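You operate a simulated robot arm through the tools that you are given. There is no shell and no other tool. Be economical: measure what you need, move in short steps, check, and stop when the job is done.

The job below is to be done with a simulated two-armed robot. You get a single attempt, and the scene is never put back.

TASK
Test the rack-side lift table up and down from the white control box.
Fine: latch FREE, power on, right up, then right down; then power off and the latch on HELD again.

The check looks at the end state, three seconds after you hand in, the way a careful person would. Anything else that was tipped, shoved, dropped, spilled or broken makes it a failure.

THE ROBOT
Two 6-joint arms with fingered hands on one trunk, on a base that drives. Base frame: it is fixed to the floor where the robot stands at the start and does not move with it; the origin is under the middle of the robot, x ahead of it, y to its left, z up. Lengths are in mm, angles in rad, forces in N, time in s.
The left shoulder is at the start at [50, 170, 1010], the right one opposite. With the tool pointing down near the work surface each hand reaches from about 500 to 780 mm from the robot's upright axis, wherever it stands, measured 20 degrees to its own side. Places, roughly: back lift table [-3500, 2400, 700]; far lift table [-4200, 6300, 800]; front lift table [-4400, -600, 700]; rack-side lift table [-400, -1700, 900]; white box direction knob [600, 300, 1000]; white box down button [800, 100, 1000]; white box lock latch [600, 100, 800]; white box mushroom button [900, 100, 1000]; white box power switch [800, 0, 900]; white box reset button [700, 100, 1000]; white box speed knob [700, 200, 1000]; white box start button [600, 200, 1000]; white box stop button [600, 100, 1000]; white box up button [800, 200, 1000]. Payload 3.5 kg a hand.
The tool frame of a hand sits at the grasp point between the pads (the TCP): z along the fingers, y along the line on which they close. The tips reach 26 mm beyond it. The gripper opens to 132 mm. The gripper's body begins 73 mm behind the TCP. The gripper is a hand of 3 fingers: y runs from the thumb to the fingers, the wrist lies at [0, 0, -234] in the tool frame, and closing takes about 1.5 s.
Orientation is told as [roll, pitch, yaw] about the base's x, y, z axes, in that order, counted from this pose: with the fingers straight down and closing along the base's y, the tool's x points along the base's -x, its y along +y and its z along -z.

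THE INTERFACE
- The arms move only by the tool send_rows. It takes "left_steps", "right_steps" or both (then of equal length, played together; a hand with none holds still); each is text: rows parted by semicolons, each of 7 numbers parted by spaces: the turn, a rotation vector about the tool's x, y, z in rad, then the shift along the tool's x, y, z in mm, then the gripper command, from -1 (shut) to 1 (fully open), values between in proportion. In form: ax ay az x y z claw; .... A call has 1 to 8 rows; each row is the pose to reach, as a shift and turn from the pose commanded when the call began, along the tool's axes at that moment. A row lasts 0.2 s, in which the tool goes at most 50 mm and 0.15 rad; a call with a longer step from one row to the next is refused whole, and so is a gripper value outside its range. A pose out of reach is approached as far as the arm can. The call stops where the force on the tool passes 40 N (or 10 N more than at its start, if that is more) or the arm is blocked; 0.2 s more then pass. The fingers move at their own pace (about 108 mm/s each) and stop on an object; they squeeze with about 26 N. The grip force told is the motor's: it shows also when the fingers shut on nothing. Time passes only in rows, and 0.2 s behind the last, so rows that repeat a pose let the fingers close. It gives the time, the measured TCP pose, the force on the tool (base axes), the opening and the grip force at its end, in the units of the frame above (readings bear some noise), with the torque about the TCP (base axes, N m) and any sound that the robot's microphone picked up, and new pictures: "pictures" is both (left out), scene, wrist or none (wrist: the cameras of the hands that moved).
- Cameras (640 x 400 px; columns grow to the right, rows downward): "scene" is now at [49.6, 8, 1625.4]; the picture's right is [0.12, -0.99, 0.00], its down [-0.62, -0.07, -0.78] and it looks along [0.77, 0.09, -0.63] (base axes); focal length 286 px, centre (320, 200). "left" rides on the left gripper at [-62, 3, -92] in its tool frame; the picture's right is [-0.05, -1.00, 0.00], its down [0.83, -0.04, -0.56] and it looks along [0.55, -0.03, 0.83] (tool axes); focal length 230 px, centre (320, 200). "right" rides on the right gripper at [62, 3, -92] in its tool frame; the picture's right is [-0.05, 1.00, 0.00], its down [-0.83, -0.04, -0.56] and it looks along [-0.55, -0.03, 0.83] (tool axes); focal length 230 px, centre (320, 200). There is no depth. A picture from a camera that has moved, and an enlarged one, comes with that camera's place and axes in the base frame and with its lens. The place of the scene camera against the robot may be out by one fixed shift of up to 18 mm in any direction.
- lift_body(by): slides the trunk up (or, below 0, down) by that many mm; the arms and the scene camera ride with it, the base frame stays. It gives what a move gives, with no picture.
- base_move(legs): drives the robot by 1 to 6 legs, each [ahead, left, turn to the left] in mm, mm and rad, along the robot's own axes; the way and the turn of a leg run together, so that a leg with both is an arc; at most 1500 mm and 3.142 rad a leg. The arms and the cameras ride along, it lands a little off, and it stops where it bumps. It gives what a move gives, and a new picture of the scene camera.
- hand_shape(shape, hand): the hand has 3 fingers and takes this shape, open, in about a second: jaw (thumb against the fingers, like two jaws); tri (thumb and two fingers); tip (a fingertip pinch); poke (one finger out to press); point (the index stretched); flat (the hand flat); cup (the hand cupped); fist (a fist). The gripper value then closes the fingers along that shape, each until it touches; the sizes above hold for jaw. It gives what a move gives, with no picture.
- head_to(pan, tilt): turns the head with the scene camera to pan (to the left, within 1.501 rad either way) and tilt (down, from -0.506 to 1.204), counted from straight ahead of the robot. It gives what a move gives, and a new picture of the scene camera.
- enlarge(camera, box): a new picture of the part [left, top, right, bottom] of that camera's present view, enlarged. It takes no simulated time.
- finish_job(): hands the job in; it is judged then, once.

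Go step by step. Nothing tells you exact positions but the pictures and the camera data: compare them with the known pose of the tool, close in by small moves and look again before you grip or let go. The budget is 120 turns and 260 pictures, counting those below and the enlarged ones. Unless the task says otherwise, let go and move clear before handing in, and close with one line.

The tools are called after "Emit:" by a JSON object that holds its "fn" and its "kwargs". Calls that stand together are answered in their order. send_rows: Moves the arms, as the interface text tells. Its arguments: {"type":"object","properties":{"left_steps":{"type":"string"},"right_steps":{"type":"string"},"pictures":{"type":"string","enum":["both","scene","wrist","none"]}},"required":[]} The other tools are called the same way: lift_body (by) slides the trunk up or down; hand_shape (shape, hand) gives the hand a shape; base_move (legs) drives the base; head_to (pan, tilt) turns the head that bears the scene camera; enlarge (camera, box) takes an enlarged picture of a part of a camera's view; finish_job () hands the job in.

At the start:

```text
clock: 0.0
left_ee_pos: [602.6, 292.6, 1149.9]
left_tcp_rot: [-0.001, -0.003, -0.002]
left_wrist_force: [0.6, 0.8, -0.4]
left_moment: [-0.02, -0.02, 0.01]
left_gripper_width: 132.0
left_grip_force: 0.1
left_shape: jaw
right_ee_pos: [631.1, -189.6, 1000.4]
right_tcp_rot: [-0.001, 0.001, 0.0]
right_wrist_force: [0.7, 0.7, 0.5]
right_moment: [-0.02, 0.0, 0.01]
right_gripper_width: 131.9
right_grip_force: 0.0
right_shape: jaw
trunk travel left (down, up): [-625.0, 85.0]
robot x, y, heading: [0.8, -2.2, 0.002]
head pan, tilt: [0.117, 0.679]
```

scene: 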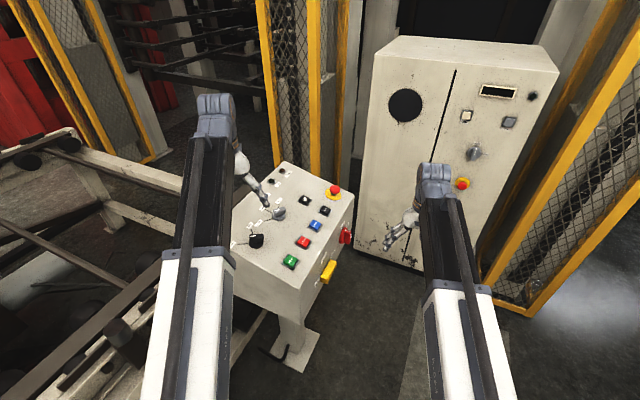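
right: 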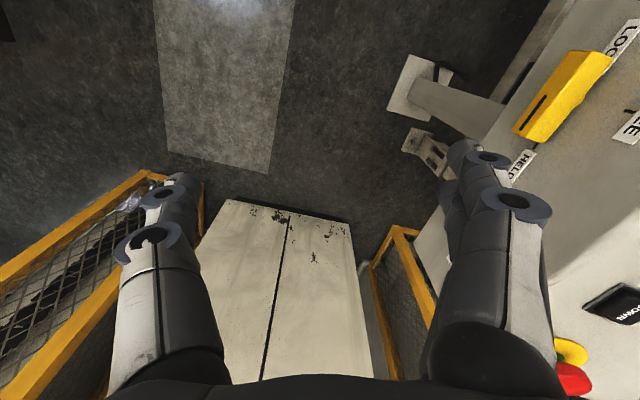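
left: 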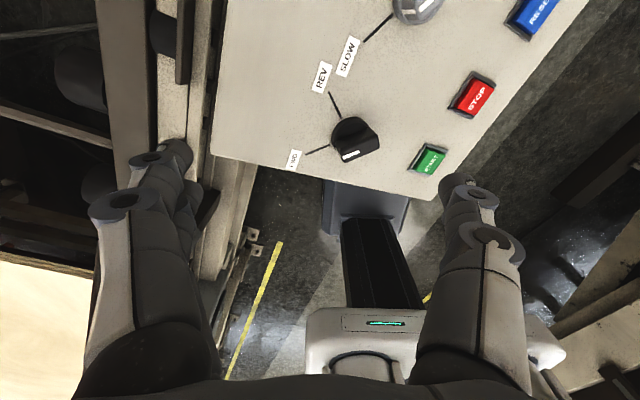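

I see the white control box ahead, with knobs, buttons, a yellow latch on its right-facing side and a red power switch further along. I'll enlarge it to read labels before anything moves.

Emit:
{"fn": "enlarge", "kwargs": {"camera": "scene", "box": [220, 150, 380, 300]}}

Emit:
{"fn": "enlarge", "kwargs": {"camera": "right", "box": [440, 0, 640, 400]}}

Emit:
{"fn": "enlarge", "kwargs": {"camera": "left", "box": [200, 0, 640, 220]}}

```text
2.67 times, centred on (300, 225) of scene
camera zoom: at [49.6, 8.0, 1625.4], right [0.12, -0.99, 0.0], down [-0.62, -0.07, -0.78], along [0.77, 0.09, -0.63], focal length 764 px, centre (373, 133)
```

zoom: 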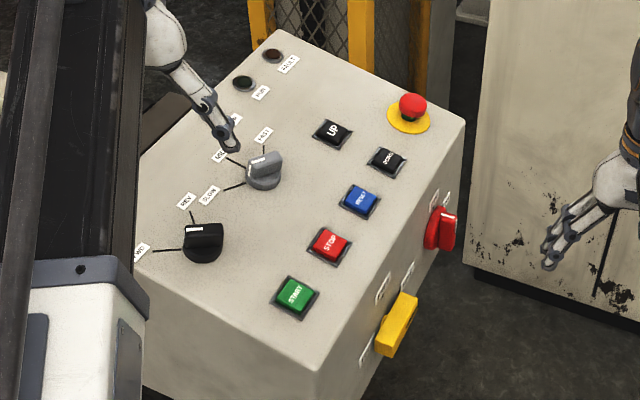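

```text
1.00 times, centred on (540, 200) of right (not enlarged: the box is as wide or as high as the picture)
camera zoom: at [569.8, -185.2, 1092.1], right [0.05, 1.0, 0.0], down [0.83, -0.04, 0.56], along [0.55, -0.03, -0.83], focal length 230 px, centre (100, 200)
```

zoom: 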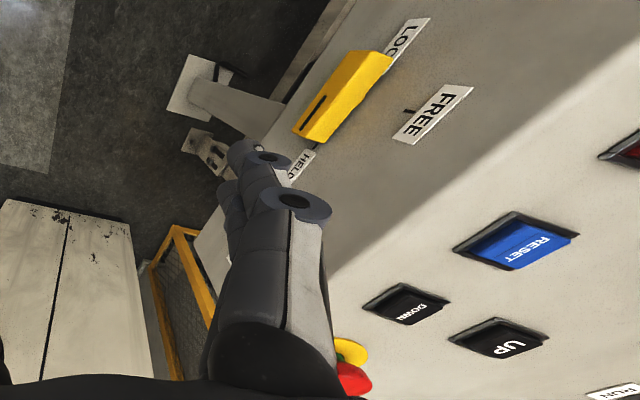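

```text
1.45 times, centred on (420, 110) of left
camera zoom: at [664.7, 296.2, 1240.5], right [0.05, -1.0, 0.0], down [-0.83, -0.04, 0.56], along [-0.55, -0.03, -0.83], focal length 335 px, centre (174, 331)
```

zoom: 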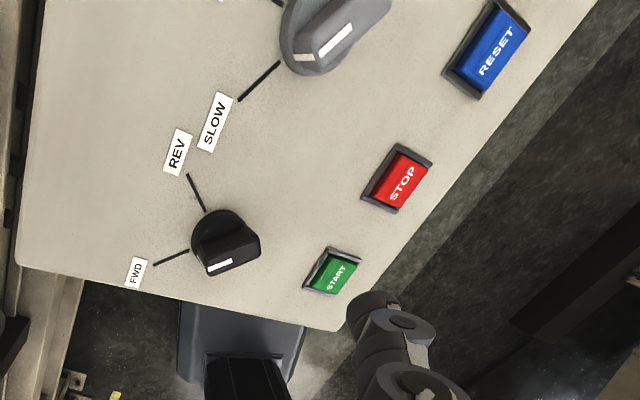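

The box is turned about -0.36 rad: START is near (558,155), DOWN near (771,74), the latch near (619,45,854) and the switch near (743,-2,900). I'll turn the right hand so its camera faces the latch side.

Emit:
{"fn": "send_rows", "kwargs": {"right_steps": "0 0 -0.15 8 -6 0 1; 0 0 -0.3 16 -12 0 1; 0 0 -0.45 24 -18 0 1; 0 0 -0.6 32 -24 0 1; 0 0 -0.75 40 -30 0 1; 0 0 -0.9 48 -36 0 1; 0 0 -1.05 56 -42 0 1; 0 0 -1.2 64 -48 0 1"}}

Emit:
{"fn": "head_to", "kwargs": {"pan": -1.4, "tilt": 0.4}}

```text
clock: 1.8
left_ee_pos: [602.3, 292.8, 1150.3]
left_tcp_rot: [0.001, 0.0, 0.0]
left_wrist_force: [0.8, -0.2, 0.3]
left_moment: [0.01, -0.01, -0.03]
left_gripper_width: 131.9
left_grip_force: 0.0
left_shape: jaw
right_ee_pos: [567.2, -236.8, 1000.2]
right_tcp_rot: [-0.002, -0.002, 1.202]
right_wrist_force: [-0.1, -0.3, 0.0]
right_moment: [0.04, -0.02, 0.01]
right_gripper_width: 131.6
right_grip_force: 0.1
right_shape: jaw
trunk travel left (down, up): [-625.0, 85.0]
robot x, y, heading: [-2.2, 4.8, -0.003]
head pan, tilt: [0.117, 0.679]
camera scene: at [49.5, 8.0, 1625.4], right [0.12, -0.99, 0.0], down [-0.62, -0.07, -0.78], along [0.77, 0.09, -0.63], focal length 286 px, centre (320, 200)
camera right: at [542.6, -292.8, 1092.0], right [-0.91, 0.41, 0.0], down [0.34, 0.76, 0.56], along [0.23, 0.51, -0.83], focal length 230 px, centre (320, 200)
```

scene: 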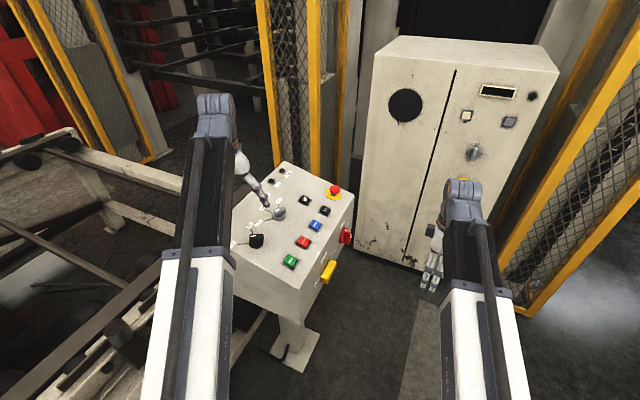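
right: 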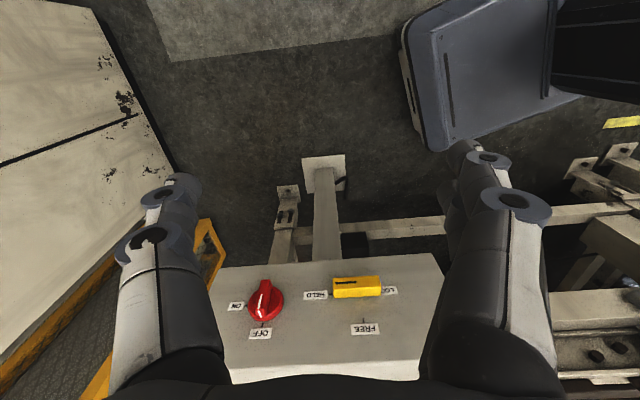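

```text
clock: 3.4
left_ee_pos: [602.6, 292.5, 1149.8]
left_tcp_rot: [0.001, 0.0, 0.002]
left_wrist_force: [-0.4, 0.5, 0.0]
left_moment: [0.05, -0.01, 0.01]
left_gripper_width: 132.0
left_grip_force: 0.0
left_shape: jaw
right_ee_pos: [567.8, -236.8, 999.9]
right_tcp_rot: [0.002, 0.001, 1.199]
right_wrist_force: [0.7, -0.6, -0.1]
right_moment: [0.03, 0.01, -0.05]
right_gripper_width: 131.7
right_grip_force: 0.0
right_shape: jaw
trunk travel left (down, up): [-625.0, 85.0]
robot x, y, heading: [-1.0, 1.8, -0.004]
head pan, tilt: [-1.4, 0.4]
camera scene: at [-19.8, -93.3, 1650.4], right [-0.99, -0.17, 0.0], down [-0.07, 0.38, -0.92], along [0.16, -0.91, -0.39], focal length 286 px, centre (320, 200)
```

scene: 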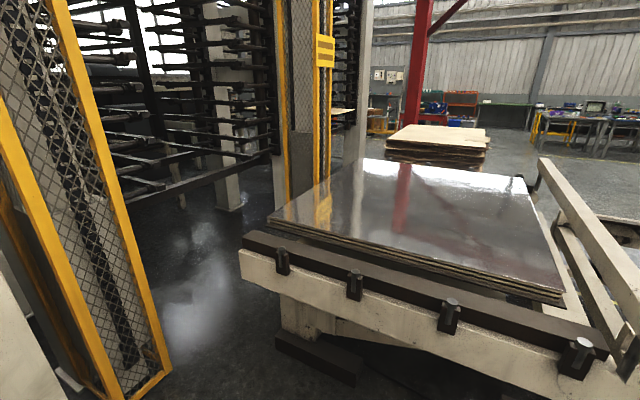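

The rack-side lift table with sheets on it is in view at right, so I can watch it by head. Now I'll enlarge the latch face.

Emit:
{"fn": "enlarge", "kwargs": {"camera": "right", "box": [205, 240, 445, 390]}}

```text
2.67 times, centred on (325, 315) of right
camera zoom: at [542.6, -292.4, 1091.9], right [-0.91, 0.41, 0.0], down [0.34, 0.76, 0.56], along [0.23, 0.51, -0.83], focal length 614 px, centre (307, -107)
```

zoom: 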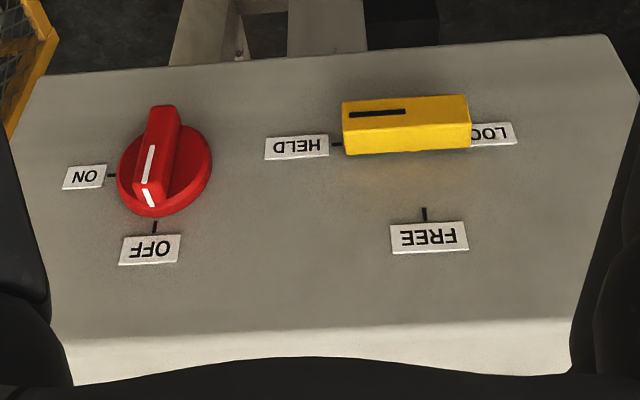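

The lever is a bar knob about 80 mm long, pivot near (619,45,862). It lies horizontal with its mark at HELD, and FREE is a quarter turn up. I'll bring the right hand horizontal, pointing at that face.

Emit:
{"fn": "send_rows", "kwargs": {"right_steps": "0 -0.15 0 0 4 10 1; 0 -0.3 0 0 8 20 1; 0 -0.45 0 0 12 30 1; 0 -0.6 0 0 16 40 1; 0 -0.75 0 0 20 50 1; 0 -0.9 0 0 24 60 1; 0 -1.05 0 0 28 70 1; 0 -1.2 0 0 32 80 1", "pictures": "wrist"}}

```text
clock: 5.2
left_ee_pos: [602.7, 291.7, 1150.0]
left_tcp_rot: [0.0, -0.001, 0.0]
left_wrist_force: [-0.3, 0.2, 0.8]
left_moment: [-0.02, 0.0, -0.02]
left_gripper_width: 132.3
left_grip_force: 0.1
left_shape: jaw
right_ee_pos: [578.4, -157.0, 1066.7]
right_tcp_rot: [0.211, -1.135, 0.965]
right_wrist_force: [0.3, -0.8, 0.3]
right_moment: [-0.01, 0.01, -0.01]
right_gripper_width: 132.1
right_grip_force: 0.1
right_shape: jaw
right hand out of reach, approached as far as the arm can: row 3, 4, 5, 6, 7, 8
trunk travel left (down, up): [-625.0, 85.0]
robot x, y, heading: [0.8, 0.2, -0.003]
head pan, tilt: [-1.4, 0.4]
camera right: at [529.9, -254.4, 1048.1], right [-0.9, 0.42, 0.13], down [0.05, -0.2, 0.98], along [0.44, 0.89, 0.16], focal length 230 px, centre (320, 200)
```

right: 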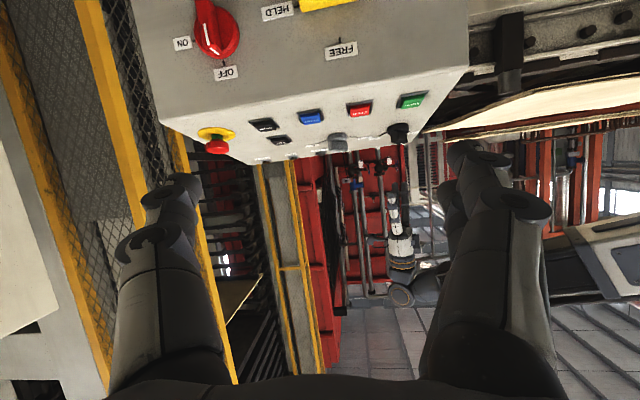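

The arm can't take that sideways posture from here. I'll put the hand back, then drive round so that the robot squarely faces the latch side.

Emit:
{"fn": "send_rows", "kwargs": {"right_steps": "0 0.15 0 -9 -4 -4 1; 0 0.3 0 -18 -8 -7 1; 0 0.45 0 -27 -12 -11 1; 0 0.6 0 -36 -16 -14 1; 0 0.75 0 -45 -20 -18 1; 0 0.9 0 -55 -24 -22 1; 0 1.05 0 -65 -28 -25 1; 0 1.2 0 -75 -32 -29 1", "pictures": "none"}}

Emit:
{"fn": "send_rows", "kwargs": {"right_steps": "0 0 0.15 0 0 0 1; 0 0 0.3 0 0 0 1; 0 0 0.45 0 0 0 1; 0 0 0.6 0 0 0 1; 0 0 0.75 0 0 0 1; 0 0 0.9 0 0 0 1; 0 0 1.05 0 0 0 1; 0 0 1.2 0 0 0 1", "pictures": "none"}}

Emit:
{"fn": "head_to", "kwargs": {"pan": -1.0, "tilt": 0.8}}

```text
clock: 7.0
left_ee_pos: [602.1, 292.8, 1149.2]
left_tcp_rot: [-0.001, 0.001, 0.001]
left_wrist_force: [-0.1, 0.4, -0.1]
left_moment: [0.0, 0.01, 0.0]
left_gripper_width: 132.2
left_grip_force: 0.0
left_shape: jaw
right_ee_pos: [621.8, -169.8, 1124.2]
right_tcp_rot: [0.076, 0.054, 1.16]
right_wrist_force: [-0.7, 1.0, 0.2]
right_moment: [0.02, 0.02, 0.05]
right_gripper_width: 131.7
right_grip_force: 0.1
right_shape: jaw
right hand out of reach, approached as far as the arm can: row 8
trunk travel left (down, up): [-625.0, 85.0]
robot x, y, heading: [0.3, -2.5, -0.002]
head pan, tilt: [-1.4, 0.4]
```

```text
clock: 8.8
left_ee_pos: [602.3, 292.8, 1150.4]
left_tcp_rot: [-0.001, 0.0, 0.0]
left_wrist_force: [0.9, -0.7, 1.2]
left_moment: [0.0, -0.01, 0.01]
left_gripper_width: 131.9
left_grip_force: 0.0
left_shape: jaw
right_ee_pos: [622.2, -169.2, 1120.2]
right_tcp_rot: [-0.023, 0.093, -0.045]
right_wrist_force: [0.1, 0.7, -0.4]
right_moment: [0.02, 0.0, 0.0]
right_gripper_width: 131.9
right_grip_force: 0.1
right_shape: jaw
right hand out of reach, approached as far as the arm can: row 1, 2, 3, 4, 5, 6, 7, 8
trunk travel left (down, up): [-625.0, 85.0]
robot x, y, heading: [-0.6, -3.6, 0.001]
head pan, tilt: [-1.4, 0.4]
```

```text
clock: 9.7
left_ee_pos: [601.9, 293.6, 1150.2]
left_tcp_rot: [0.0, 0.0, 0.0]
left_wrist_force: [1.0, 0.6, 0.4]
left_moment: [0.0, 0.02, -0.02]
left_gripper_width: 132.0
left_grip_force: 0.2
left_shape: jaw
right_ee_pos: [623.0, -169.3, 1119.6]
right_tcp_rot: [-0.023, 0.094, -0.041]
right_wrist_force: [-0.3, 0.0, -0.3]
right_moment: [0.0, -0.01, 0.05]
right_gripper_width: 131.9
right_grip_force: 0.0
right_shape: jaw
trunk travel left (down, up): [-625.0, 85.0]
robot x, y, heading: [-1.4, -0.8, -0.002]
head pan, tilt: [-1.0, 0.799]
camera scene: at [8.0, -69.9, 1615.4], right [-0.84, -0.54, 0.0], down [-0.39, 0.6, -0.7], along [0.38, -0.59, -0.72], focal length 286 px, centre (320, 200)
```

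scene: 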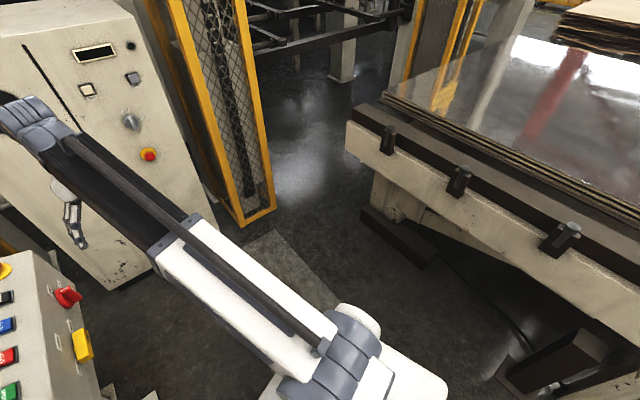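

The floor between the box and the lift table is clear. I'll back away from the box along its face normal, turn to face it, then slide right.

Emit:
{"fn": "base_move", "kwargs": {"legs": [[-142, -374, 0], [0, 0, 1.208]]}}

Emit:
{"fn": "head_to", "kwargs": {"pan": -0.6, "tilt": 0.7}}

```text
clock: 15.1
left_ee_pos: [-177.9, 288.8, 1150.0]
left_tcp_rot: [0.0, 0.0, 1.168]
left_wrist_force: [-0.5, 0.1, -0.7]
left_moment: [-0.01, 0.02, 0.01]
left_gripper_width: 132.0
left_grip_force: 0.1
left_shape: jaw
right_ee_pos: [256.8, 126.1, 1121.1]
right_tcp_rot: [-0.022, 0.093, 1.126]
right_wrist_force: [0.1, -0.6, 0.1]
right_moment: [0.0, -0.03, -0.01]
right_gripper_width: 131.6
right_grip_force: 0.1
right_shape: jaw
trunk travel left (down, up): [-625.0, 85.0]
robot x, y, heading: [-144.5, -379.9, 1.169]
head pan, tilt: [-1.0, 0.799]
camera scene: at [-74.8, -405.7, 1615.3], right [0.17, -0.99, 0.0], down [-0.71, -0.12, -0.7], along [0.69, 0.12, -0.72], focal length 286 px, centre (320, 200)
```

scene: 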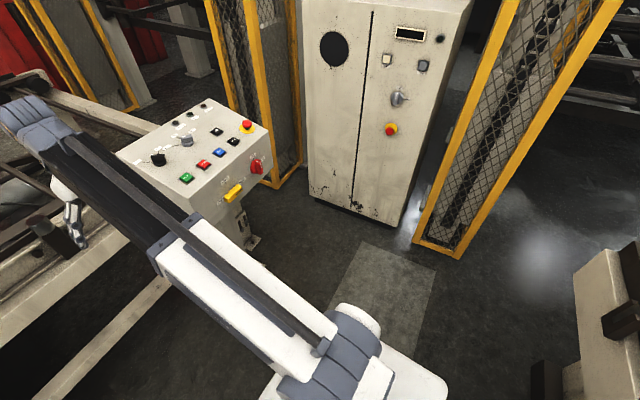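

```text
clock: 16.0
left_ee_pos: [-176.9, 288.8, 1149.5]
left_tcp_rot: [-0.001, 0.0, 1.17]
left_wrist_force: [0.3, -0.1, -1.1]
left_moment: [0.01, 0.0, -0.04]
left_gripper_width: 132.0
left_grip_force: 0.0
left_shape: jaw
right_ee_pos: [256.4, 126.6, 1121.0]
right_tcp_rot: [-0.022, 0.093, 1.127]
right_wrist_force: [-0.3, 0.0, -1.3]
right_moment: [-0.05, -0.01, 0.0]
right_gripper_width: 132.1
right_grip_force: 0.1
right_shape: jaw
trunk travel left (down, up): [-625.0, 85.0]
robot x, y, heading: [-147.8, -380.6, 1.167]
head pan, tilt: [-0.6, 0.7]
camera scene: at [-82.6, -373.6, 1623.5], right [0.54, -0.84, 0.0], down [-0.54, -0.35, -0.76], along [0.64, 0.41, -0.64], focal length 286 px, centre (320, 200)
```

scene: 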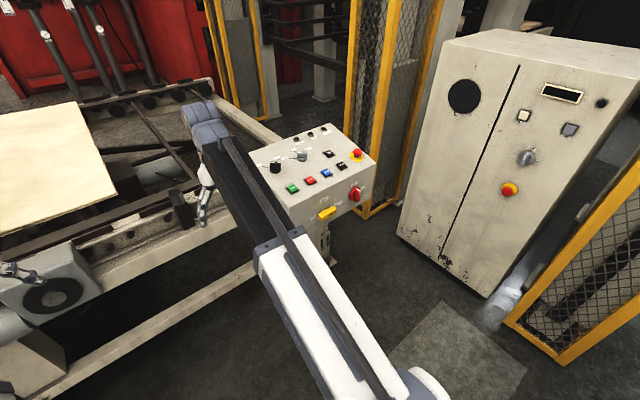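

The way right is clear. I'll slide along the box so that its latch face is straight ahead.

Emit:
{"fn": "base_move", "kwargs": {"legs": [[0, -500, 0.04]]}}

Emit:
{"fn": "head_to", "kwargs": {"pan": -0.1, "tilt": 0.7}}

```text
clock: 19.0
left_ee_pos: [265.5, 98.5, 1150.6]
left_tcp_rot: [0.0, 0.002, 1.214]
left_wrist_force: [0.0, 0.1, -0.4]
left_moment: [0.01, 0.0, -0.03]
left_gripper_width: 132.0
left_grip_force: 0.0
left_shape: jaw
right_ee_pos: [705.6, -44.4, 1121.1]
right_tcp_rot: [-0.02, 0.094, 1.172]
right_wrist_force: [-0.7, 0.2, 1.1]
right_moment: [0.0, 0.03, -0.01]
right_gripper_width: 131.9
right_grip_force: 0.2
right_shape: jaw
trunk travel left (down, up): [-625.0, 85.0]
robot x, y, heading: [330.5, -570.2, 1.212]
head pan, tilt: [-0.6, 0.7]
camera scene: at [388.4, -559.1, 1623.5], right [0.57, -0.82, 0.0], down [-0.53, -0.37, -0.76], along [0.63, 0.44, -0.64], focal length 286 px, centre (320, 200)
```

scene: 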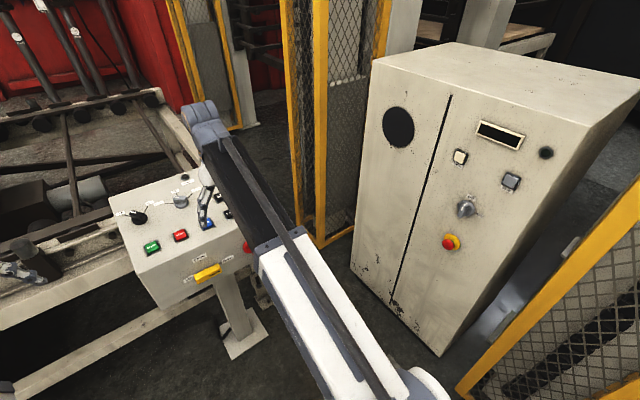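

```text
clock: 19.9
left_ee_pos: [264.8, 98.5, 1150.1]
left_tcp_rot: [-0.002, 0.0, 1.213]
left_wrist_force: [-0.2, 0.2, 0.1]
left_moment: [-0.01, 0.0, 0.04]
left_gripper_width: 131.9
left_grip_force: 0.1
left_shape: jaw
right_ee_pos: [705.4, -44.0, 1122.2]
right_tcp_rot: [-0.023, 0.095, 1.171]
right_wrist_force: [-0.1, -1.0, 0.2]
right_moment: [0.0, -0.01, 0.01]
right_gripper_width: 131.9
right_grip_force: 0.0
right_shape: jaw
trunk travel left (down, up): [-625.0, 85.0]
robot x, y, heading: [329.3, -567.3, 1.211]
head pan, tilt: [-0.099, 0.7]
camera scene: at [356.0, -531.5, 1623.6], right [0.9, -0.44, 0.0], down [-0.28, -0.58, -0.76], along [0.34, 0.69, -0.64], focal length 286 px, centre (320, 200)
```

scene: 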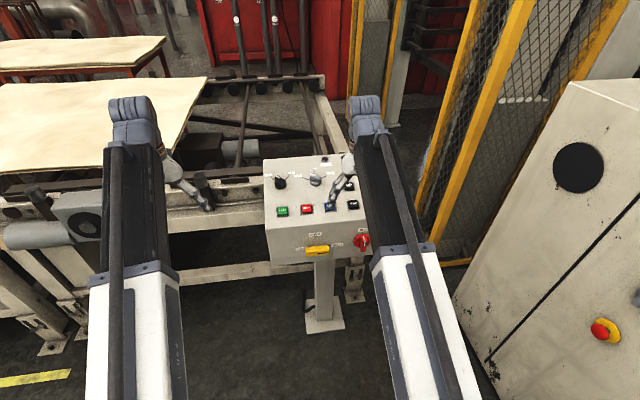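

Box squarely ahead. I'll back off a bit for wrist room, then bring the right hand down and level.

Emit:
{"fn": "base_move", "kwargs": {"legs": [[-110, 0, 0]]}}

Emit:
{"fn": "send_rows", "kwargs": {"right_steps": "0 -0.15 0 0 0 30 1; 0 -0.3 0 0 0 60 1; 0 -0.45 0 0 0 90 1; 0 -0.6 0 0 0 120 1; 0 -0.75 0 0 0 150 1; 0 -0.9 0 0 0 180 1; 0 -1.05 0 0 0 210 1; 0 -1.2 0 0 0 240 1", "pictures": "wrist"}}

```text
clock: 21.1
left_ee_pos: [226.1, -7.1, 1151.3]
left_tcp_rot: [-0.002, -0.001, 1.213]
left_wrist_force: [-0.4, -0.4, -0.8]
left_moment: [0.02, 0.01, 0.01]
left_gripper_width: 131.7
left_grip_force: 0.1
left_shape: jaw
right_ee_pos: [666.1, -150.3, 1121.7]
right_tcp_rot: [-0.022, 0.093, 1.172]
right_wrist_force: [0.6, -0.2, 0.2]
right_moment: [0.05, 0.0, 0.01]
right_gripper_width: 131.9
right_grip_force: 0.0
right_shape: jaw
trunk travel left (down, up): [-625.0, 85.0]
robot x, y, heading: [287.6, -673.0, 1.213]
head pan, tilt: [-0.099, 0.7]
camera scene: at [316.5, -637.0, 1623.6], right [0.9, -0.44, 0.0], down [-0.28, -0.58, -0.77], along [0.34, 0.69, -0.64], focal length 286 px, centre (320, 200)
```

scene: 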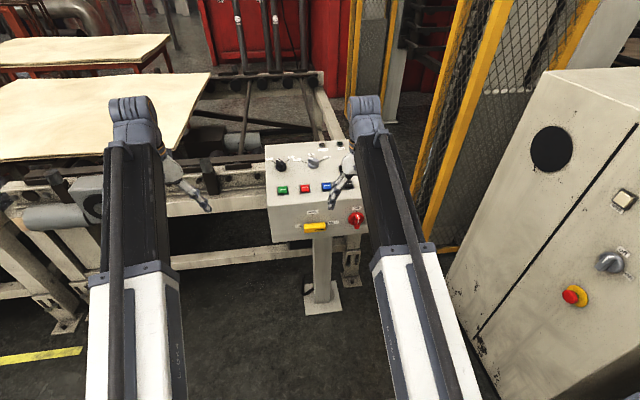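

```text
clock: 22.9
left_ee_pos: [225.6, -6.2, 1148.8]
left_tcp_rot: [0.0, 0.001, 1.214]
left_wrist_force: [0.5, 0.4, 0.1]
left_moment: [-0.02, 0.0, -0.06]
left_gripper_width: 131.8
left_grip_force: 0.1
left_shape: jaw
right_ee_pos: [675.5, -126.3, 864.7]
right_tcp_rot: [-0.049, -1.093, 1.211]
right_wrist_force: [-0.2, -0.3, -0.3]
right_moment: [-0.05, -0.01, 0.0]
right_gripper_width: 131.8
right_grip_force: 0.1
right_shape: jaw
right hand out of reach, approached as far as the arm can: row 5, 6, 7, 8
trunk travel left (down, up): [-625.0, 85.0]
robot x, y, heading: [290.7, -670.6, 1.211]
head pan, tilt: [-0.099, 0.7]
camera right: at [629.7, -226.4, 853.0], right [-0.91, 0.41, 0.02], down [-0.02, -0.11, 0.99], along [0.41, 0.9, 0.11], focal length 230 px, centre (320, 200)
```

right: 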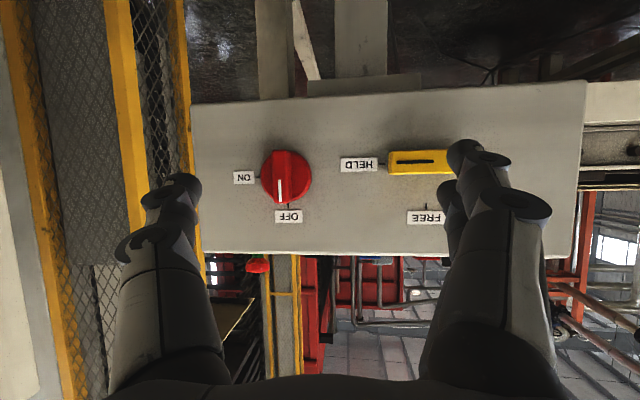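

The hand is nearly level and the view is clear: switch mark at OFF, latch mark at HELD. I'll level it fully.

Emit:
{"fn": "send_rows", "kwargs": {"right_steps": "0 -0.12 0 0 0 5 1; 0 -0.24 0 0 0 10 1; 0 -0.36 0 0 0 15 1; 0 -0.47 0 0 0 20 1", "pictures": "wrist"}}

```text
clock: 23.9
left_ee_pos: [226.6, -6.5, 1150.2]
left_tcp_rot: [-0.001, 0.001, 1.213]
left_wrist_force: [1.0, 0.8, 0.2]
left_moment: [-0.03, -0.01, 0.0]
left_gripper_width: 132.0
left_grip_force: 0.1
left_shape: jaw
right_ee_pos: [659.2, -97.9, 861.9]
right_tcp_rot: [-1.703, -1.55, 2.851]
right_wrist_force: [-0.2, 0.4, 0.5]
right_moment: [-0.02, 0.0, -0.01]
right_gripper_width: 131.9
right_grip_force: 0.1
right_shape: jaw
right hand out of reach, approached as far as the arm can: row 1, 2, 3, 4
trunk travel left (down, up): [-625.0, 85.0]
robot x, y, heading: [294.9, -670.9, 1.216]
head pan, tilt: [-0.099, 0.7]
camera right: at [619.2, -181.4, 799.5], right [-0.91, 0.41, 0.03], down [-0.2, -0.52, 0.83], along [0.35, 0.75, 0.56], focal length 230 px, centre (320, 200)
```

right: 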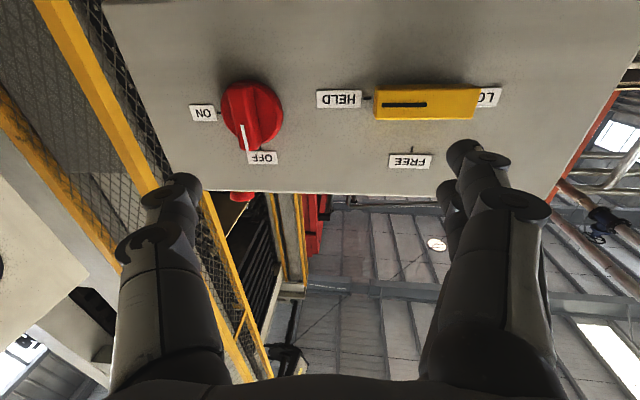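

Levelled. Two views put the lever front near (627,32,841) and the switch front near (762,-13,849), with face heading about 1.249. I'll square the hand up and shift it in front of the latch.

Emit:
{"fn": "send_rows", "kwargs": {"right_steps": "-0.03 0 0 5 18 10 1; -0.06 0 0 10 36 20 1; -0.09 0 0 15 54 30 1; -0.095 0 0 21 71 38 1", "pictures": "none"}}

Emit:
{"fn": "send_rows", "kwargs": {"right_steps": "0 0 0.15 0 0 0 1; 0 0 0.3 0 0 0 1; 0 0 0.45 0 0 0 1; 0 0 0.6 0 0 0 1; 0 0 0.75 0 0 0 1; 0 0 0.9 0 0 0 1; 0 0 1.05 0 0 0 1; 0 0 1.2 0 0 0 1", "pictures": "wrist"}}

```text
clock: 24.9
left_ee_pos: [226.0, -6.0, 1149.4]
left_tcp_rot: [0.0, -0.001, 1.213]
left_wrist_force: [0.1, -0.4, 0.2]
left_moment: [-0.01, 0.05, 0.0]
left_gripper_width: 131.9
left_grip_force: 0.1
left_shape: jaw
right_ee_pos: [602.6, -33.1, 840.1]
right_tcp_rot: [-1.651, -1.547, 2.909]
right_wrist_force: [-0.5, 0.3, 0.0]
right_moment: [-0.03, 0.01, 0.02]
right_gripper_width: 131.8
right_grip_force: 0.1
right_shape: jaw
right hand out of reach, approached as far as the arm can: row 1, 2, 3, 4
trunk travel left (down, up): [-625.0, 85.0]
robot x, y, heading: [288.5, -670.8, 1.211]
head pan, tilt: [-0.099, 0.7]
```

```text
clock: 26.7
left_ee_pos: [225.0, -6.1, 1150.3]
left_tcp_rot: [-0.001, 0.0, 1.213]
left_wrist_force: [1.5, 0.0, -1.4]
left_moment: [-0.02, -0.02, 0.01]
left_gripper_width: 131.6
left_grip_force: 0.0
left_shape: jaw
right_ee_pos: [601.8, -32.9, 840.9]
right_tcp_rot: [1.572, -0.39, -0.312]
right_wrist_force: [0.2, 1.0, 0.2]
right_moment: [0.0, -0.01, -0.02]
right_gripper_width: 132.0
right_grip_force: 0.0
right_shape: jaw
trunk travel left (down, up): [-625.0, 85.0]
robot x, y, heading: [287.0, -675.9, 1.215]
head pan, tilt: [-0.099, 0.7]
camera right: at [518.4, -102.6, 819.5], right [-0.32, 0.1, 0.94], down [0.58, -0.77, 0.27], along [0.75, 0.63, 0.19], focal length 230 px, centre (320, 200)
```

right: 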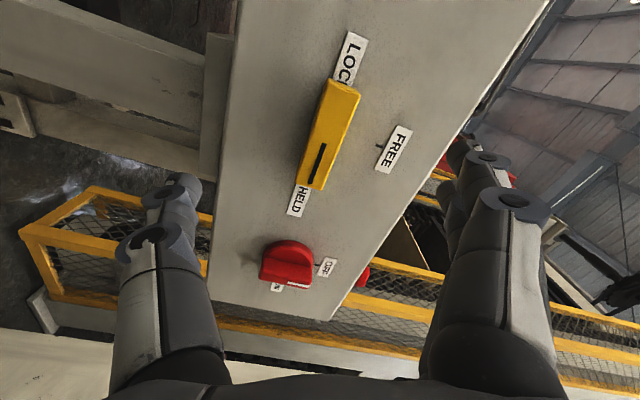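

The hand twists fine and now lines up roughly with the lever. I'll finish the twist and close in by 35 mm.

Emit:
{"fn": "send_rows", "kwargs": {"right_steps": "0 0 0.13 0 0 10 1; 0 0 0.26 0 0 20 1; 0 0 0.38 0 0 35 1", "pictures": "wrist"}}

Emit:
{"fn": "head_to", "kwargs": {"pan": -0.1, "tilt": 0.7}}

```text
clock: 27.5
left_ee_pos: [225.9, -3.9, 1149.5]
left_tcp_rot: [0.0, 0.0, 1.212]
left_wrist_force: [0.8, 1.2, 0.8]
left_moment: [0.01, 0.03, 0.05]
left_gripper_width: 131.9
left_grip_force: 0.0
left_shape: jaw
right_ee_pos: [611.8, 0.2, 840.7]
right_tcp_rot: [1.573, -0.011, -0.312]
right_wrist_force: [0.0, 0.3, 0.0]
right_moment: [0.0, 0.02, 0.01]
right_gripper_width: 132.0
right_grip_force: 0.1
right_shape: jaw
trunk travel left (down, up): [-625.0, 85.0]
robot x, y, heading: [290.1, -670.1, 1.211]
head pan, tilt: [-0.099, 0.7]
camera right: at [524.9, -68.6, 843.1], right [0.04, -0.01, 1.0], down [0.62, -0.78, -0.04], along [0.78, 0.62, -0.02], focal length 230 px, centre (320, 200)
```

right: 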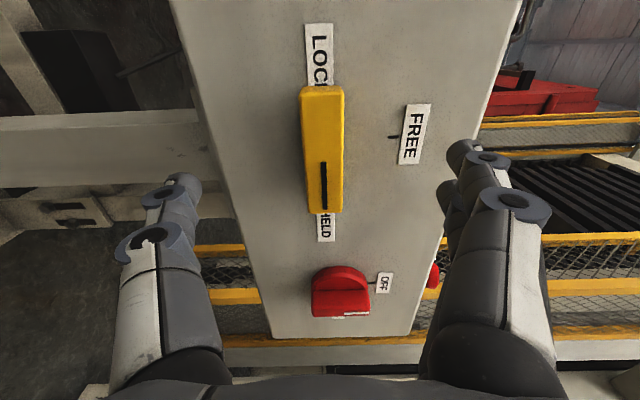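

```text
clock: 28.1
left_ee_pos: [225.0, -6.9, 1149.8]
left_tcp_rot: [-0.001, 0.001, 1.213]
left_wrist_force: [0.8, -0.6, 0.2]
left_moment: [0.02, 0.01, -0.01]
left_gripper_width: 131.9
left_grip_force: 0.0
left_shape: jaw
right_ee_pos: [610.7, -0.9, 840.3]
right_tcp_rot: [1.573, -0.014, -0.313]
right_wrist_force: [-0.2, -0.4, 0.9]
right_moment: [0.01, -0.01, 0.03]
right_gripper_width: 131.9
right_grip_force: 0.0
right_shape: jaw
trunk travel left (down, up): [-625.0, 85.0]
robot x, y, heading: [287.7, -671.8, 1.211]
head pan, tilt: [-0.099, 0.7]
camera scene: at [317.0, -635.6, 1623.6], right [0.9, -0.44, 0.0], down [-0.28, -0.58, -0.76], along [0.34, 0.69, -0.64], focal length 286 px, centre (320, 200)
```

scene: 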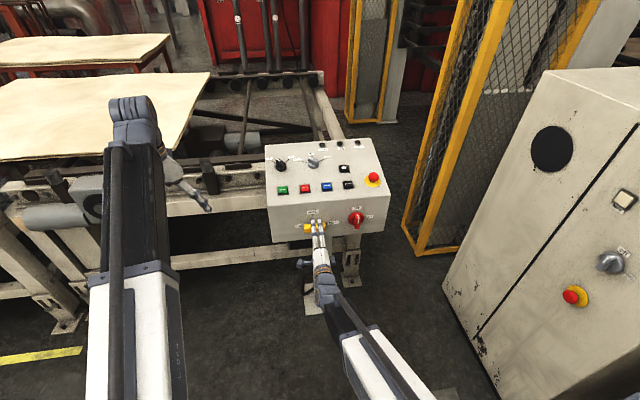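

The jaws straddle the lever and it is centred vertically. I'll look closer to judge how far it stands off the face.

Emit:
{"fn": "enlarge", "kwargs": {"camera": "right", "box": [220, 20, 480, 340]}}

Emit:
{"fn": "enlarge", "kwargs": {"camera": "scene", "box": [260, 120, 400, 260]}}

```text
1.25 times, centred on (350, 180) of right
camera zoom: at [524.8, -68.9, 843.0], right [0.04, -0.01, 1.0], down [0.62, -0.78, -0.03], along [0.78, 0.62, -0.02], focal length 288 px, centre (282, 225)
```

zoom: 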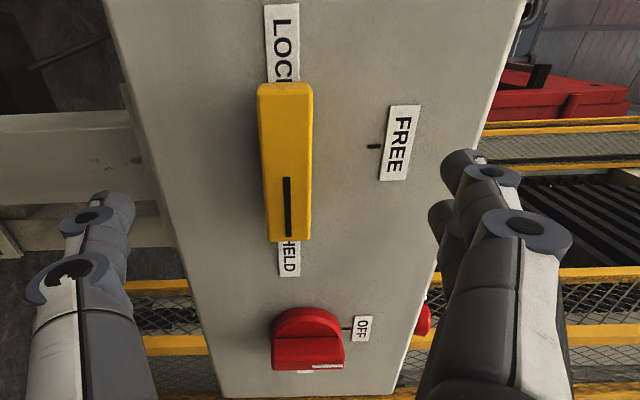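

```text
2.86 times, centred on (330, 190) of scene
camera zoom: at [317.0, -635.6, 1623.6], right [0.9, -0.44, 0.0], down [-0.28, -0.58, -0.76], along [0.34, 0.69, -0.64], focal length 818 px, centre (291, 229)
```

zoom: 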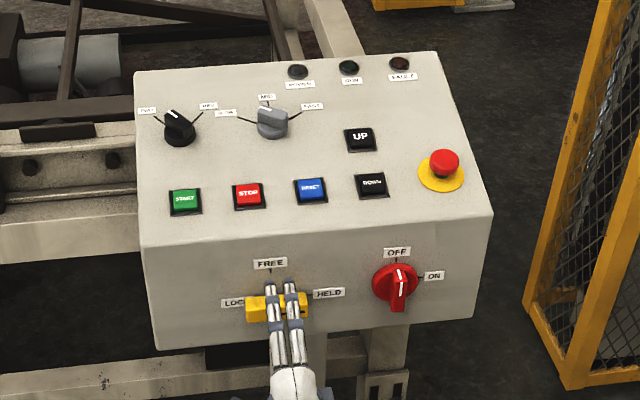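

The lever is pivoted at its centre and stands off about 15–25 mm. I'll advance in small steps and close on it.

Emit:
{"fn": "send_rows", "kwargs": {"right_steps": "0 0 0 3 0 12 1; 0 0 0 5 0 22 1; 0 0 0 5 0 30 1; 0 0 0 5 0 38 1; 0 0 0 5 0 38 1", "pictures": "wrist"}}

```text
clock: 29.3
left_ee_pos: [226.2, -6.3, 1149.6]
left_tcp_rot: [-0.001, -0.001, 1.213]
left_wrist_force: [-0.4, 0.5, 0.0]
left_moment: [0.0, 0.04, 0.0]
left_gripper_width: 132.3
left_grip_force: 0.1
left_shape: jaw
right_ee_pos: [619.2, 37.9, 841.2]
right_tcp_rot: [1.575, -0.013, -0.31]
right_wrist_force: [-0.1, 0.1, -0.7]
right_moment: [0.0, -0.03, -0.02]
right_gripper_width: 131.9
right_grip_force: 0.0
right_shape: jaw
trunk travel left (down, up): [-625.0, 85.0]
robot x, y, heading: [290.9, -674.3, 1.216]
head pan, tilt: [-0.099, 0.7]
camera right: at [532.9, -31.4, 843.0], right [0.04, -0.01, 1.0], down [0.62, -0.78, -0.03], along [0.78, 0.62, -0.02], focal length 230 px, centre (320, 200)
```

right: 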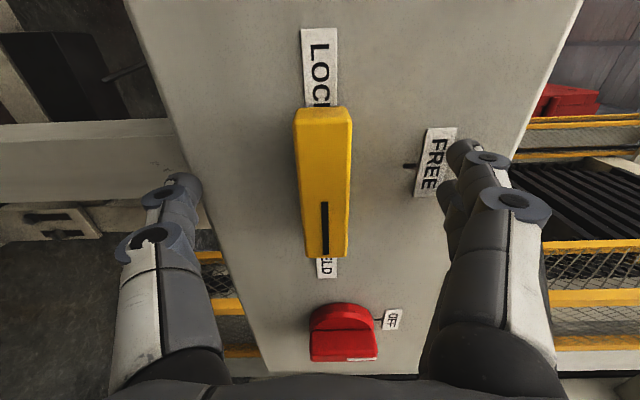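

The lever's front is about 17 mm past the TCP. I'll go 8 mm further and close.

Emit:
{"fn": "send_rows", "kwargs": {"right_steps": "0 0 0 0 0 4 1; 0 0 0 0 0 8 1; 0 0 0 0 0 8 -0.2; 0 0 0 0 0 8 -1; 0 0 0 0 0 8 -1; 0 0 0 0 0 8 -1; 0 0 0 0 0 8 -1; 0 0 0 0 0 8 -1", "pictures": "wrist"}}

```text
clock: 30.2
left_ee_pos: [225.5, -5.6, 1149.7]
left_tcp_rot: [-0.002, -0.001, 1.214]
left_wrist_force: [0.2, 0.7, -0.2]
left_moment: [-0.06, 0.0, 0.0]
left_gripper_width: 131.8
left_grip_force: 0.0
left_shape: jaw
right_ee_pos: [620.7, 43.0, 839.7]
right_tcp_rot: [1.572, -0.014, -0.306]
right_wrist_force: [-3.4, -13.6, 5.9]
right_moment: [0.34, -0.09, 0.0]
right_gripper_width: 28.3
right_grip_force: 26.3
right_shape: jaw
trunk travel left (down, up): [-625.0, 85.0]
robot x, y, heading: [289.5, -673.6, 1.213]
head pan, tilt: [-0.099, 0.7]
stopped in row 4 (right hand): the force on the tool passed its limit at 48 N (the readings are from after the stop); the commanded pose is now the measured one
camera right: at [534.2, -26.2, 842.3], right [0.04, -0.01, 1.0], down [0.62, -0.78, -0.03], along [0.78, 0.62, -0.02], focal length 230 px, centre (320, 200)
```

right: 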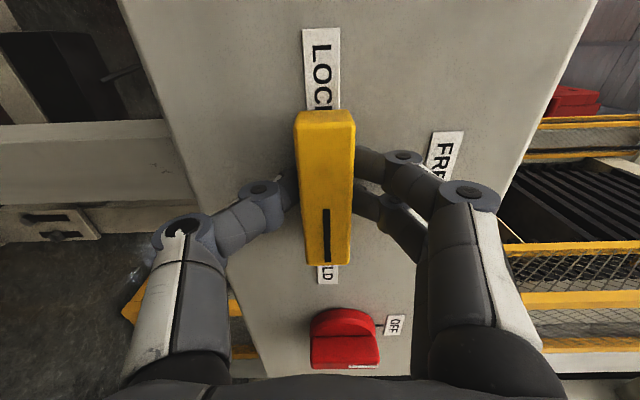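

Gripped at 28 mm width. Now I'll twist the lever a quarter turn toward FREE, easing back 3 mm.

Emit:
{"fn": "send_rows", "kwargs": {"right_steps": "0 0 0 0 0 -3 -1; 0 0 -0.15 0 0 -3 -1; 0 0 -0.3 0 0 -3 -1; 0 0 -0.45 0 0 -3 -1; 0 0 -0.6 0 0 -3 -1; 0 0 -0.75 0 0 -3 -1; 0 0 -0.9 0 0 -3 -1", "pictures": "wrist"}}

```text
clock: 31.8
left_ee_pos: [226.0, -6.7, 1150.6]
left_tcp_rot: [0.0, -0.001, 1.214]
left_wrist_force: [-1.1, -0.2, -0.6]
left_moment: [0.03, -0.01, 0.01]
left_gripper_width: 131.8
left_grip_force: 0.1
left_shape: jaw
right_ee_pos: [619.8, 39.6, 840.5]
right_tcp_rot: [1.573, -0.915, -0.315]
right_wrist_force: [10.8, 6.1, 20.4]
right_moment: [0.39, 0.0, -0.04]
right_gripper_width: 24.8
right_grip_force: 25.9
right_shape: jaw
trunk travel left (down, up): [-625.0, 85.0]
robot x, y, heading: [291.6, -673.4, 1.215]
head pan, tilt: [-0.099, 0.7]
camera right: at [555.0, -35.5, 793.8], right [-0.72, 0.23, 0.65], down [0.34, -0.7, 0.63], along [0.6, 0.68, 0.42], focal length 230 px, centre (320, 200)
```

right: 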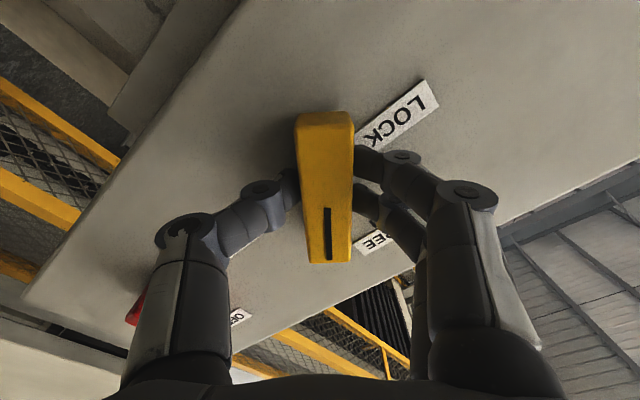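

The lever turns with the hand. I'll finish the quarter turn with a small upward correction.

Emit:
{"fn": "send_rows", "kwargs": {"right_steps": "0 0 -0.15 -2 2 0 -1; 0 0 -0.3 -2 2 0 -1; 0 0 -0.45 -2 2 0 -1; 0 0 -0.6 -2 2 0 -1; 0 0 -0.68 -2 2 0 -1; 0 0 -0.68 -2 2 0 -1", "pictures": "both"}}

Emit:
{"fn": "enlarge", "kwargs": {"camera": "scene", "box": [260, 120, 400, 260]}}

```text
clock: 33.2
left_ee_pos: [225.7, -7.2, 1150.5]
left_tcp_rot: [-0.001, 0.0, 1.214]
left_wrist_force: [1.0, -0.3, -0.3]
left_moment: [0.04, 0.0, -0.02]
left_gripper_width: 131.8
left_grip_force: 0.0
left_shape: jaw
right_ee_pos: [619.5, 39.6, 842.1]
right_tcp_rot: [-1.579, -1.547, 2.842]
right_wrist_force: [5.3, 7.3, 18.2]
right_moment: [0.3, -0.04, -0.07]
right_gripper_width: 24.2
right_grip_force: 26.2
right_shape: jaw
trunk travel left (down, up): [-625.0, 85.0]
robot x, y, heading: [289.0, -671.8, 1.212]
head pan, tilt: [-0.099, 0.7]
camera scene: at [316.5, -637.1, 1623.6], right [0.9, -0.44, 0.0], down [-0.28, -0.58, -0.77], along [0.34, 0.69, -0.64], focal length 286 px, centre (320, 200)
camera right: at [589.8, -47.2, 780.9], right [-0.95, 0.3, 0.03], down [-0.15, -0.54, 0.83], along [0.27, 0.79, 0.56], focal length 230 px, centre (320, 200)
```

scene: 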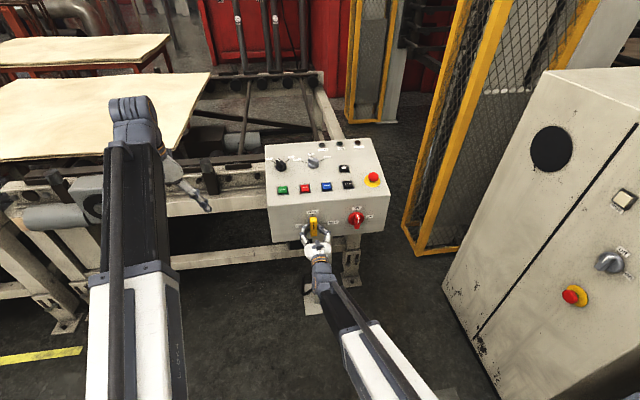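
right: 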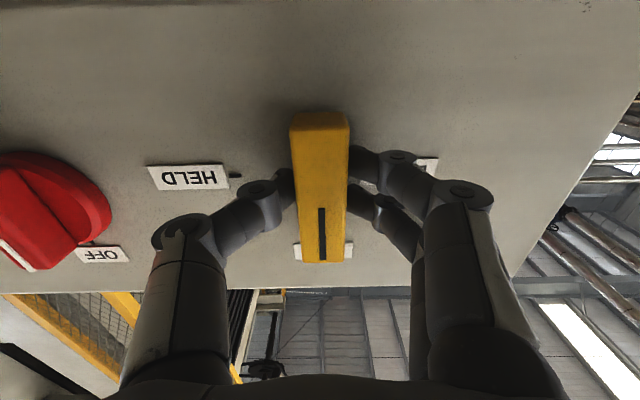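

```text
2.86 times, centred on (330, 190) of scene
camera zoom: at [316.5, -637.1, 1623.6], right [0.9, -0.44, 0.0], down [-0.28, -0.58, -0.77], along [0.34, 0.69, -0.64], focal length 818 px, centre (291, 229)
```

zoom: 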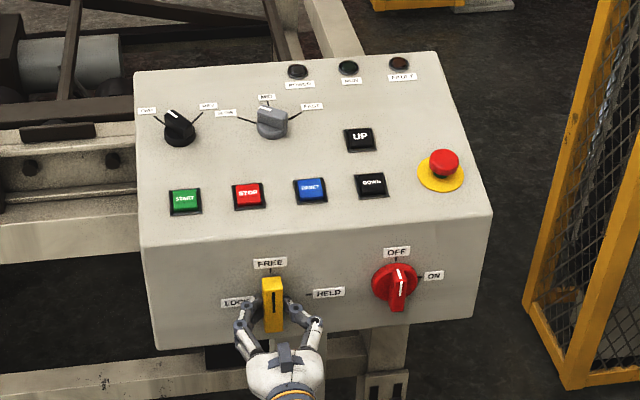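

The latch now stands at FREE. I'll open, back straight out, and shift over to the red switch.

Emit:
{"fn": "send_rows", "kwargs": {"right_steps": "0 0 0 0 0 0 0.4; 0 0 0 0 0 0 0.8; 0 0 0 0 0 0 1; 0 0 0 0 0 -20 1; 0 0 0 0 0 -45 1; 0 0 0 0 0 -70 1", "pictures": "none"}}

Emit:
{"fn": "send_rows", "kwargs": {"right_steps": "0 0 0 -2 -36 0 1; 0 0 0 -4 -72 0 1; 0 0 0 -6 -108 0 1; 0 0 0 -8 -142 0 1; 0 0 0 -8 -142 0 1", "pictures": "both"}}

```text
clock: 34.6
left_ee_pos: [224.7, -6.8, 1149.7]
left_tcp_rot: [-0.001, -0.001, 1.214]
left_wrist_force: [-0.5, -0.7, -0.3]
left_moment: [0.02, -0.02, 0.01]
left_gripper_width: 132.0
left_grip_force: 0.1
left_shape: jaw
right_ee_pos: [597.1, -26.0, 841.2]
right_tcp_rot: [-1.453, -1.547, 2.716]
right_wrist_force: [-0.1, -0.3, -0.1]
right_moment: [-0.03, -0.01, -0.05]
right_gripper_width: 132.2
right_grip_force: 0.1
right_shape: jaw
trunk travel left (down, up): [-625.0, 85.0]
robot x, y, heading: [287.2, -673.0, 1.212]
head pan, tilt: [-0.099, 0.7]
```

```text
clock: 35.8
left_ee_pos: [225.9, -7.3, 1150.0]
left_tcp_rot: [-0.001, 0.0, 1.213]
left_wrist_force: [0.0, -0.1, 0.6]
left_moment: [0.02, 0.02, 0.03]
left_gripper_width: 131.8
left_grip_force: 0.1
left_shape: jaw
right_ee_pos: [664.0, -37.8, 864.1]
right_tcp_rot: [-0.866, -1.541, 2.045]
right_wrist_force: [-0.2, 1.0, -0.2]
right_moment: [-0.01, 0.04, -0.01]
right_gripper_width: 131.6
right_grip_force: 0.0
right_shape: jaw
right hand out of reach, approached as far as the arm can: row 1, 2, 3, 4, 5
trunk travel left (down, up): [-625.0, 85.0]
robot x, y, heading: [290.4, -675.0, 1.214]
head pan, tilt: [-0.099, 0.7]
camera scene: at [316.9, -636.1, 1623.6], right [0.9, -0.44, 0.0], down [-0.28, -0.58, -0.76], along [0.34, 0.69, -0.64], focal length 286 px, centre (320, 200)
camera right: at [626.4, -122.4, 804.4], right [-0.92, 0.38, 0.03], down [-0.18, -0.51, 0.84], along [0.34, 0.77, 0.54], focal length 230 px, centre (320, 200)
```

scene: 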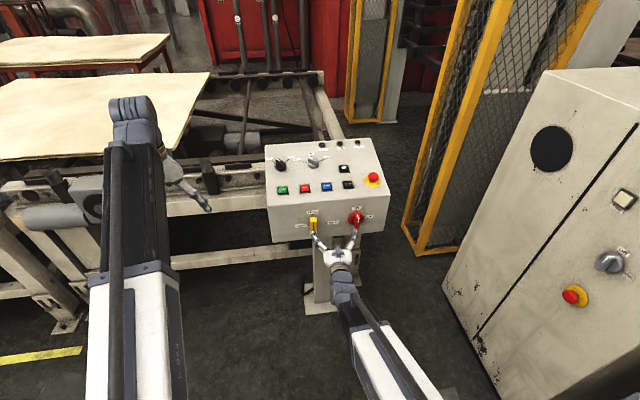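
right: 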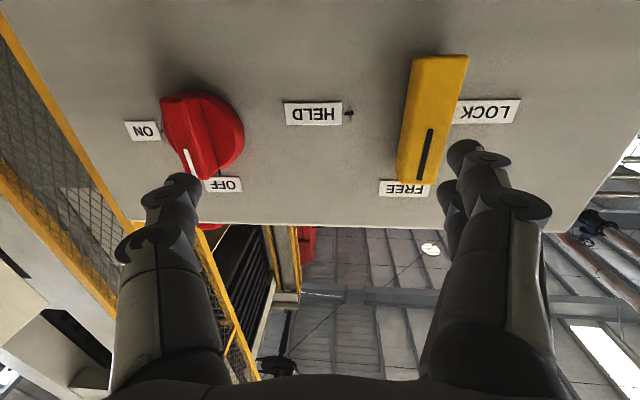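

The arm reaches its limit going right in this posture. I'll shift the base right by about 140 mm so the switch sits where the latch was.

Emit:
{"fn": "base_move", "kwargs": {"legs": [[-5, -140, 0.0]]}}

Emit:
{"fn": "send_rows", "kwargs": {"right_steps": "-0.04 0 0 0 20 0 1; -0.08 0 0 0 40 0 1; -0.08 0 0 0 60 0 1; -0.08 0 0 0 60 0 1", "pictures": "wrist"}}

```text
clock: 37.1
left_ee_pos: [359.1, -60.9, 1149.9]
left_tcp_rot: [0.0, 0.0, 1.212]
left_wrist_force: [1.0, -0.5, -0.5]
left_moment: [0.0, 0.04, -0.02]
left_gripper_width: 131.9
left_grip_force: 0.1
left_shape: jaw
right_ee_pos: [796.2, -91.8, 864.3]
right_tcp_rot: [-0.848, -1.54, 2.029]
right_wrist_force: [-0.5, -0.5, 0.0]
right_moment: [-0.01, -0.04, 0.01]
right_gripper_width: 132.0
right_grip_force: 0.1
right_shape: jaw
trunk travel left (down, up): [-625.0, 85.0]
robot x, y, heading: [422.0, -724.6, 1.209]
head pan, tilt: [-0.099, 0.7]
camera scene: at [450.7, -691.5, 1623.6], right [0.9, -0.44, 0.0], down [-0.28, -0.58, -0.76], along [0.34, 0.69, -0.64], focal length 286 px, centre (320, 200)
```

scene: 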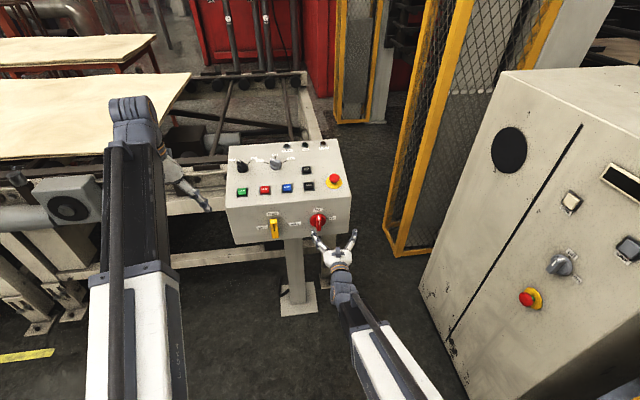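

```text
clock: 38.1
left_ee_pos: [358.4, -62.4, 1150.1]
left_tcp_rot: [0.001, 0.001, 1.212]
left_wrist_force: [0.7, -0.1, -0.3]
left_moment: [0.03, -0.01, -0.03]
left_gripper_width: 131.7
left_grip_force: 0.1
left_shape: jaw
right_ee_pos: [739.9, -69.1, 860.9]
right_tcp_rot: [-0.79, -1.54, 2.05]
right_wrist_force: [-0.5, 1.1, 0.9]
right_moment: [-0.01, 0.02, -0.01]
right_gripper_width: 131.9
right_grip_force: 0.0
right_shape: jaw
right hand out of reach, approached as far as the arm can: row 2
trunk travel left (down, up): [-625.0, 85.0]
robot x, y, heading: [424.4, -727.1, 1.211]
head pan, tilt: [-0.099, 0.7]
camera right: at [709.1, -157.1, 803.3], right [-0.95, 0.31, 0.03], down [-0.14, -0.52, 0.84], along [0.27, 0.8, 0.54], focal length 230 px, centre (320, 200)
```

right: 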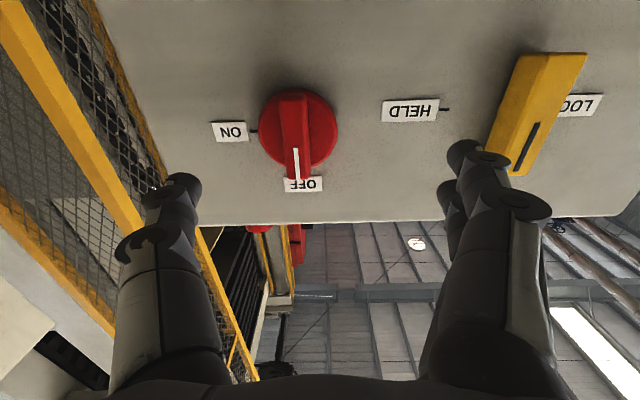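

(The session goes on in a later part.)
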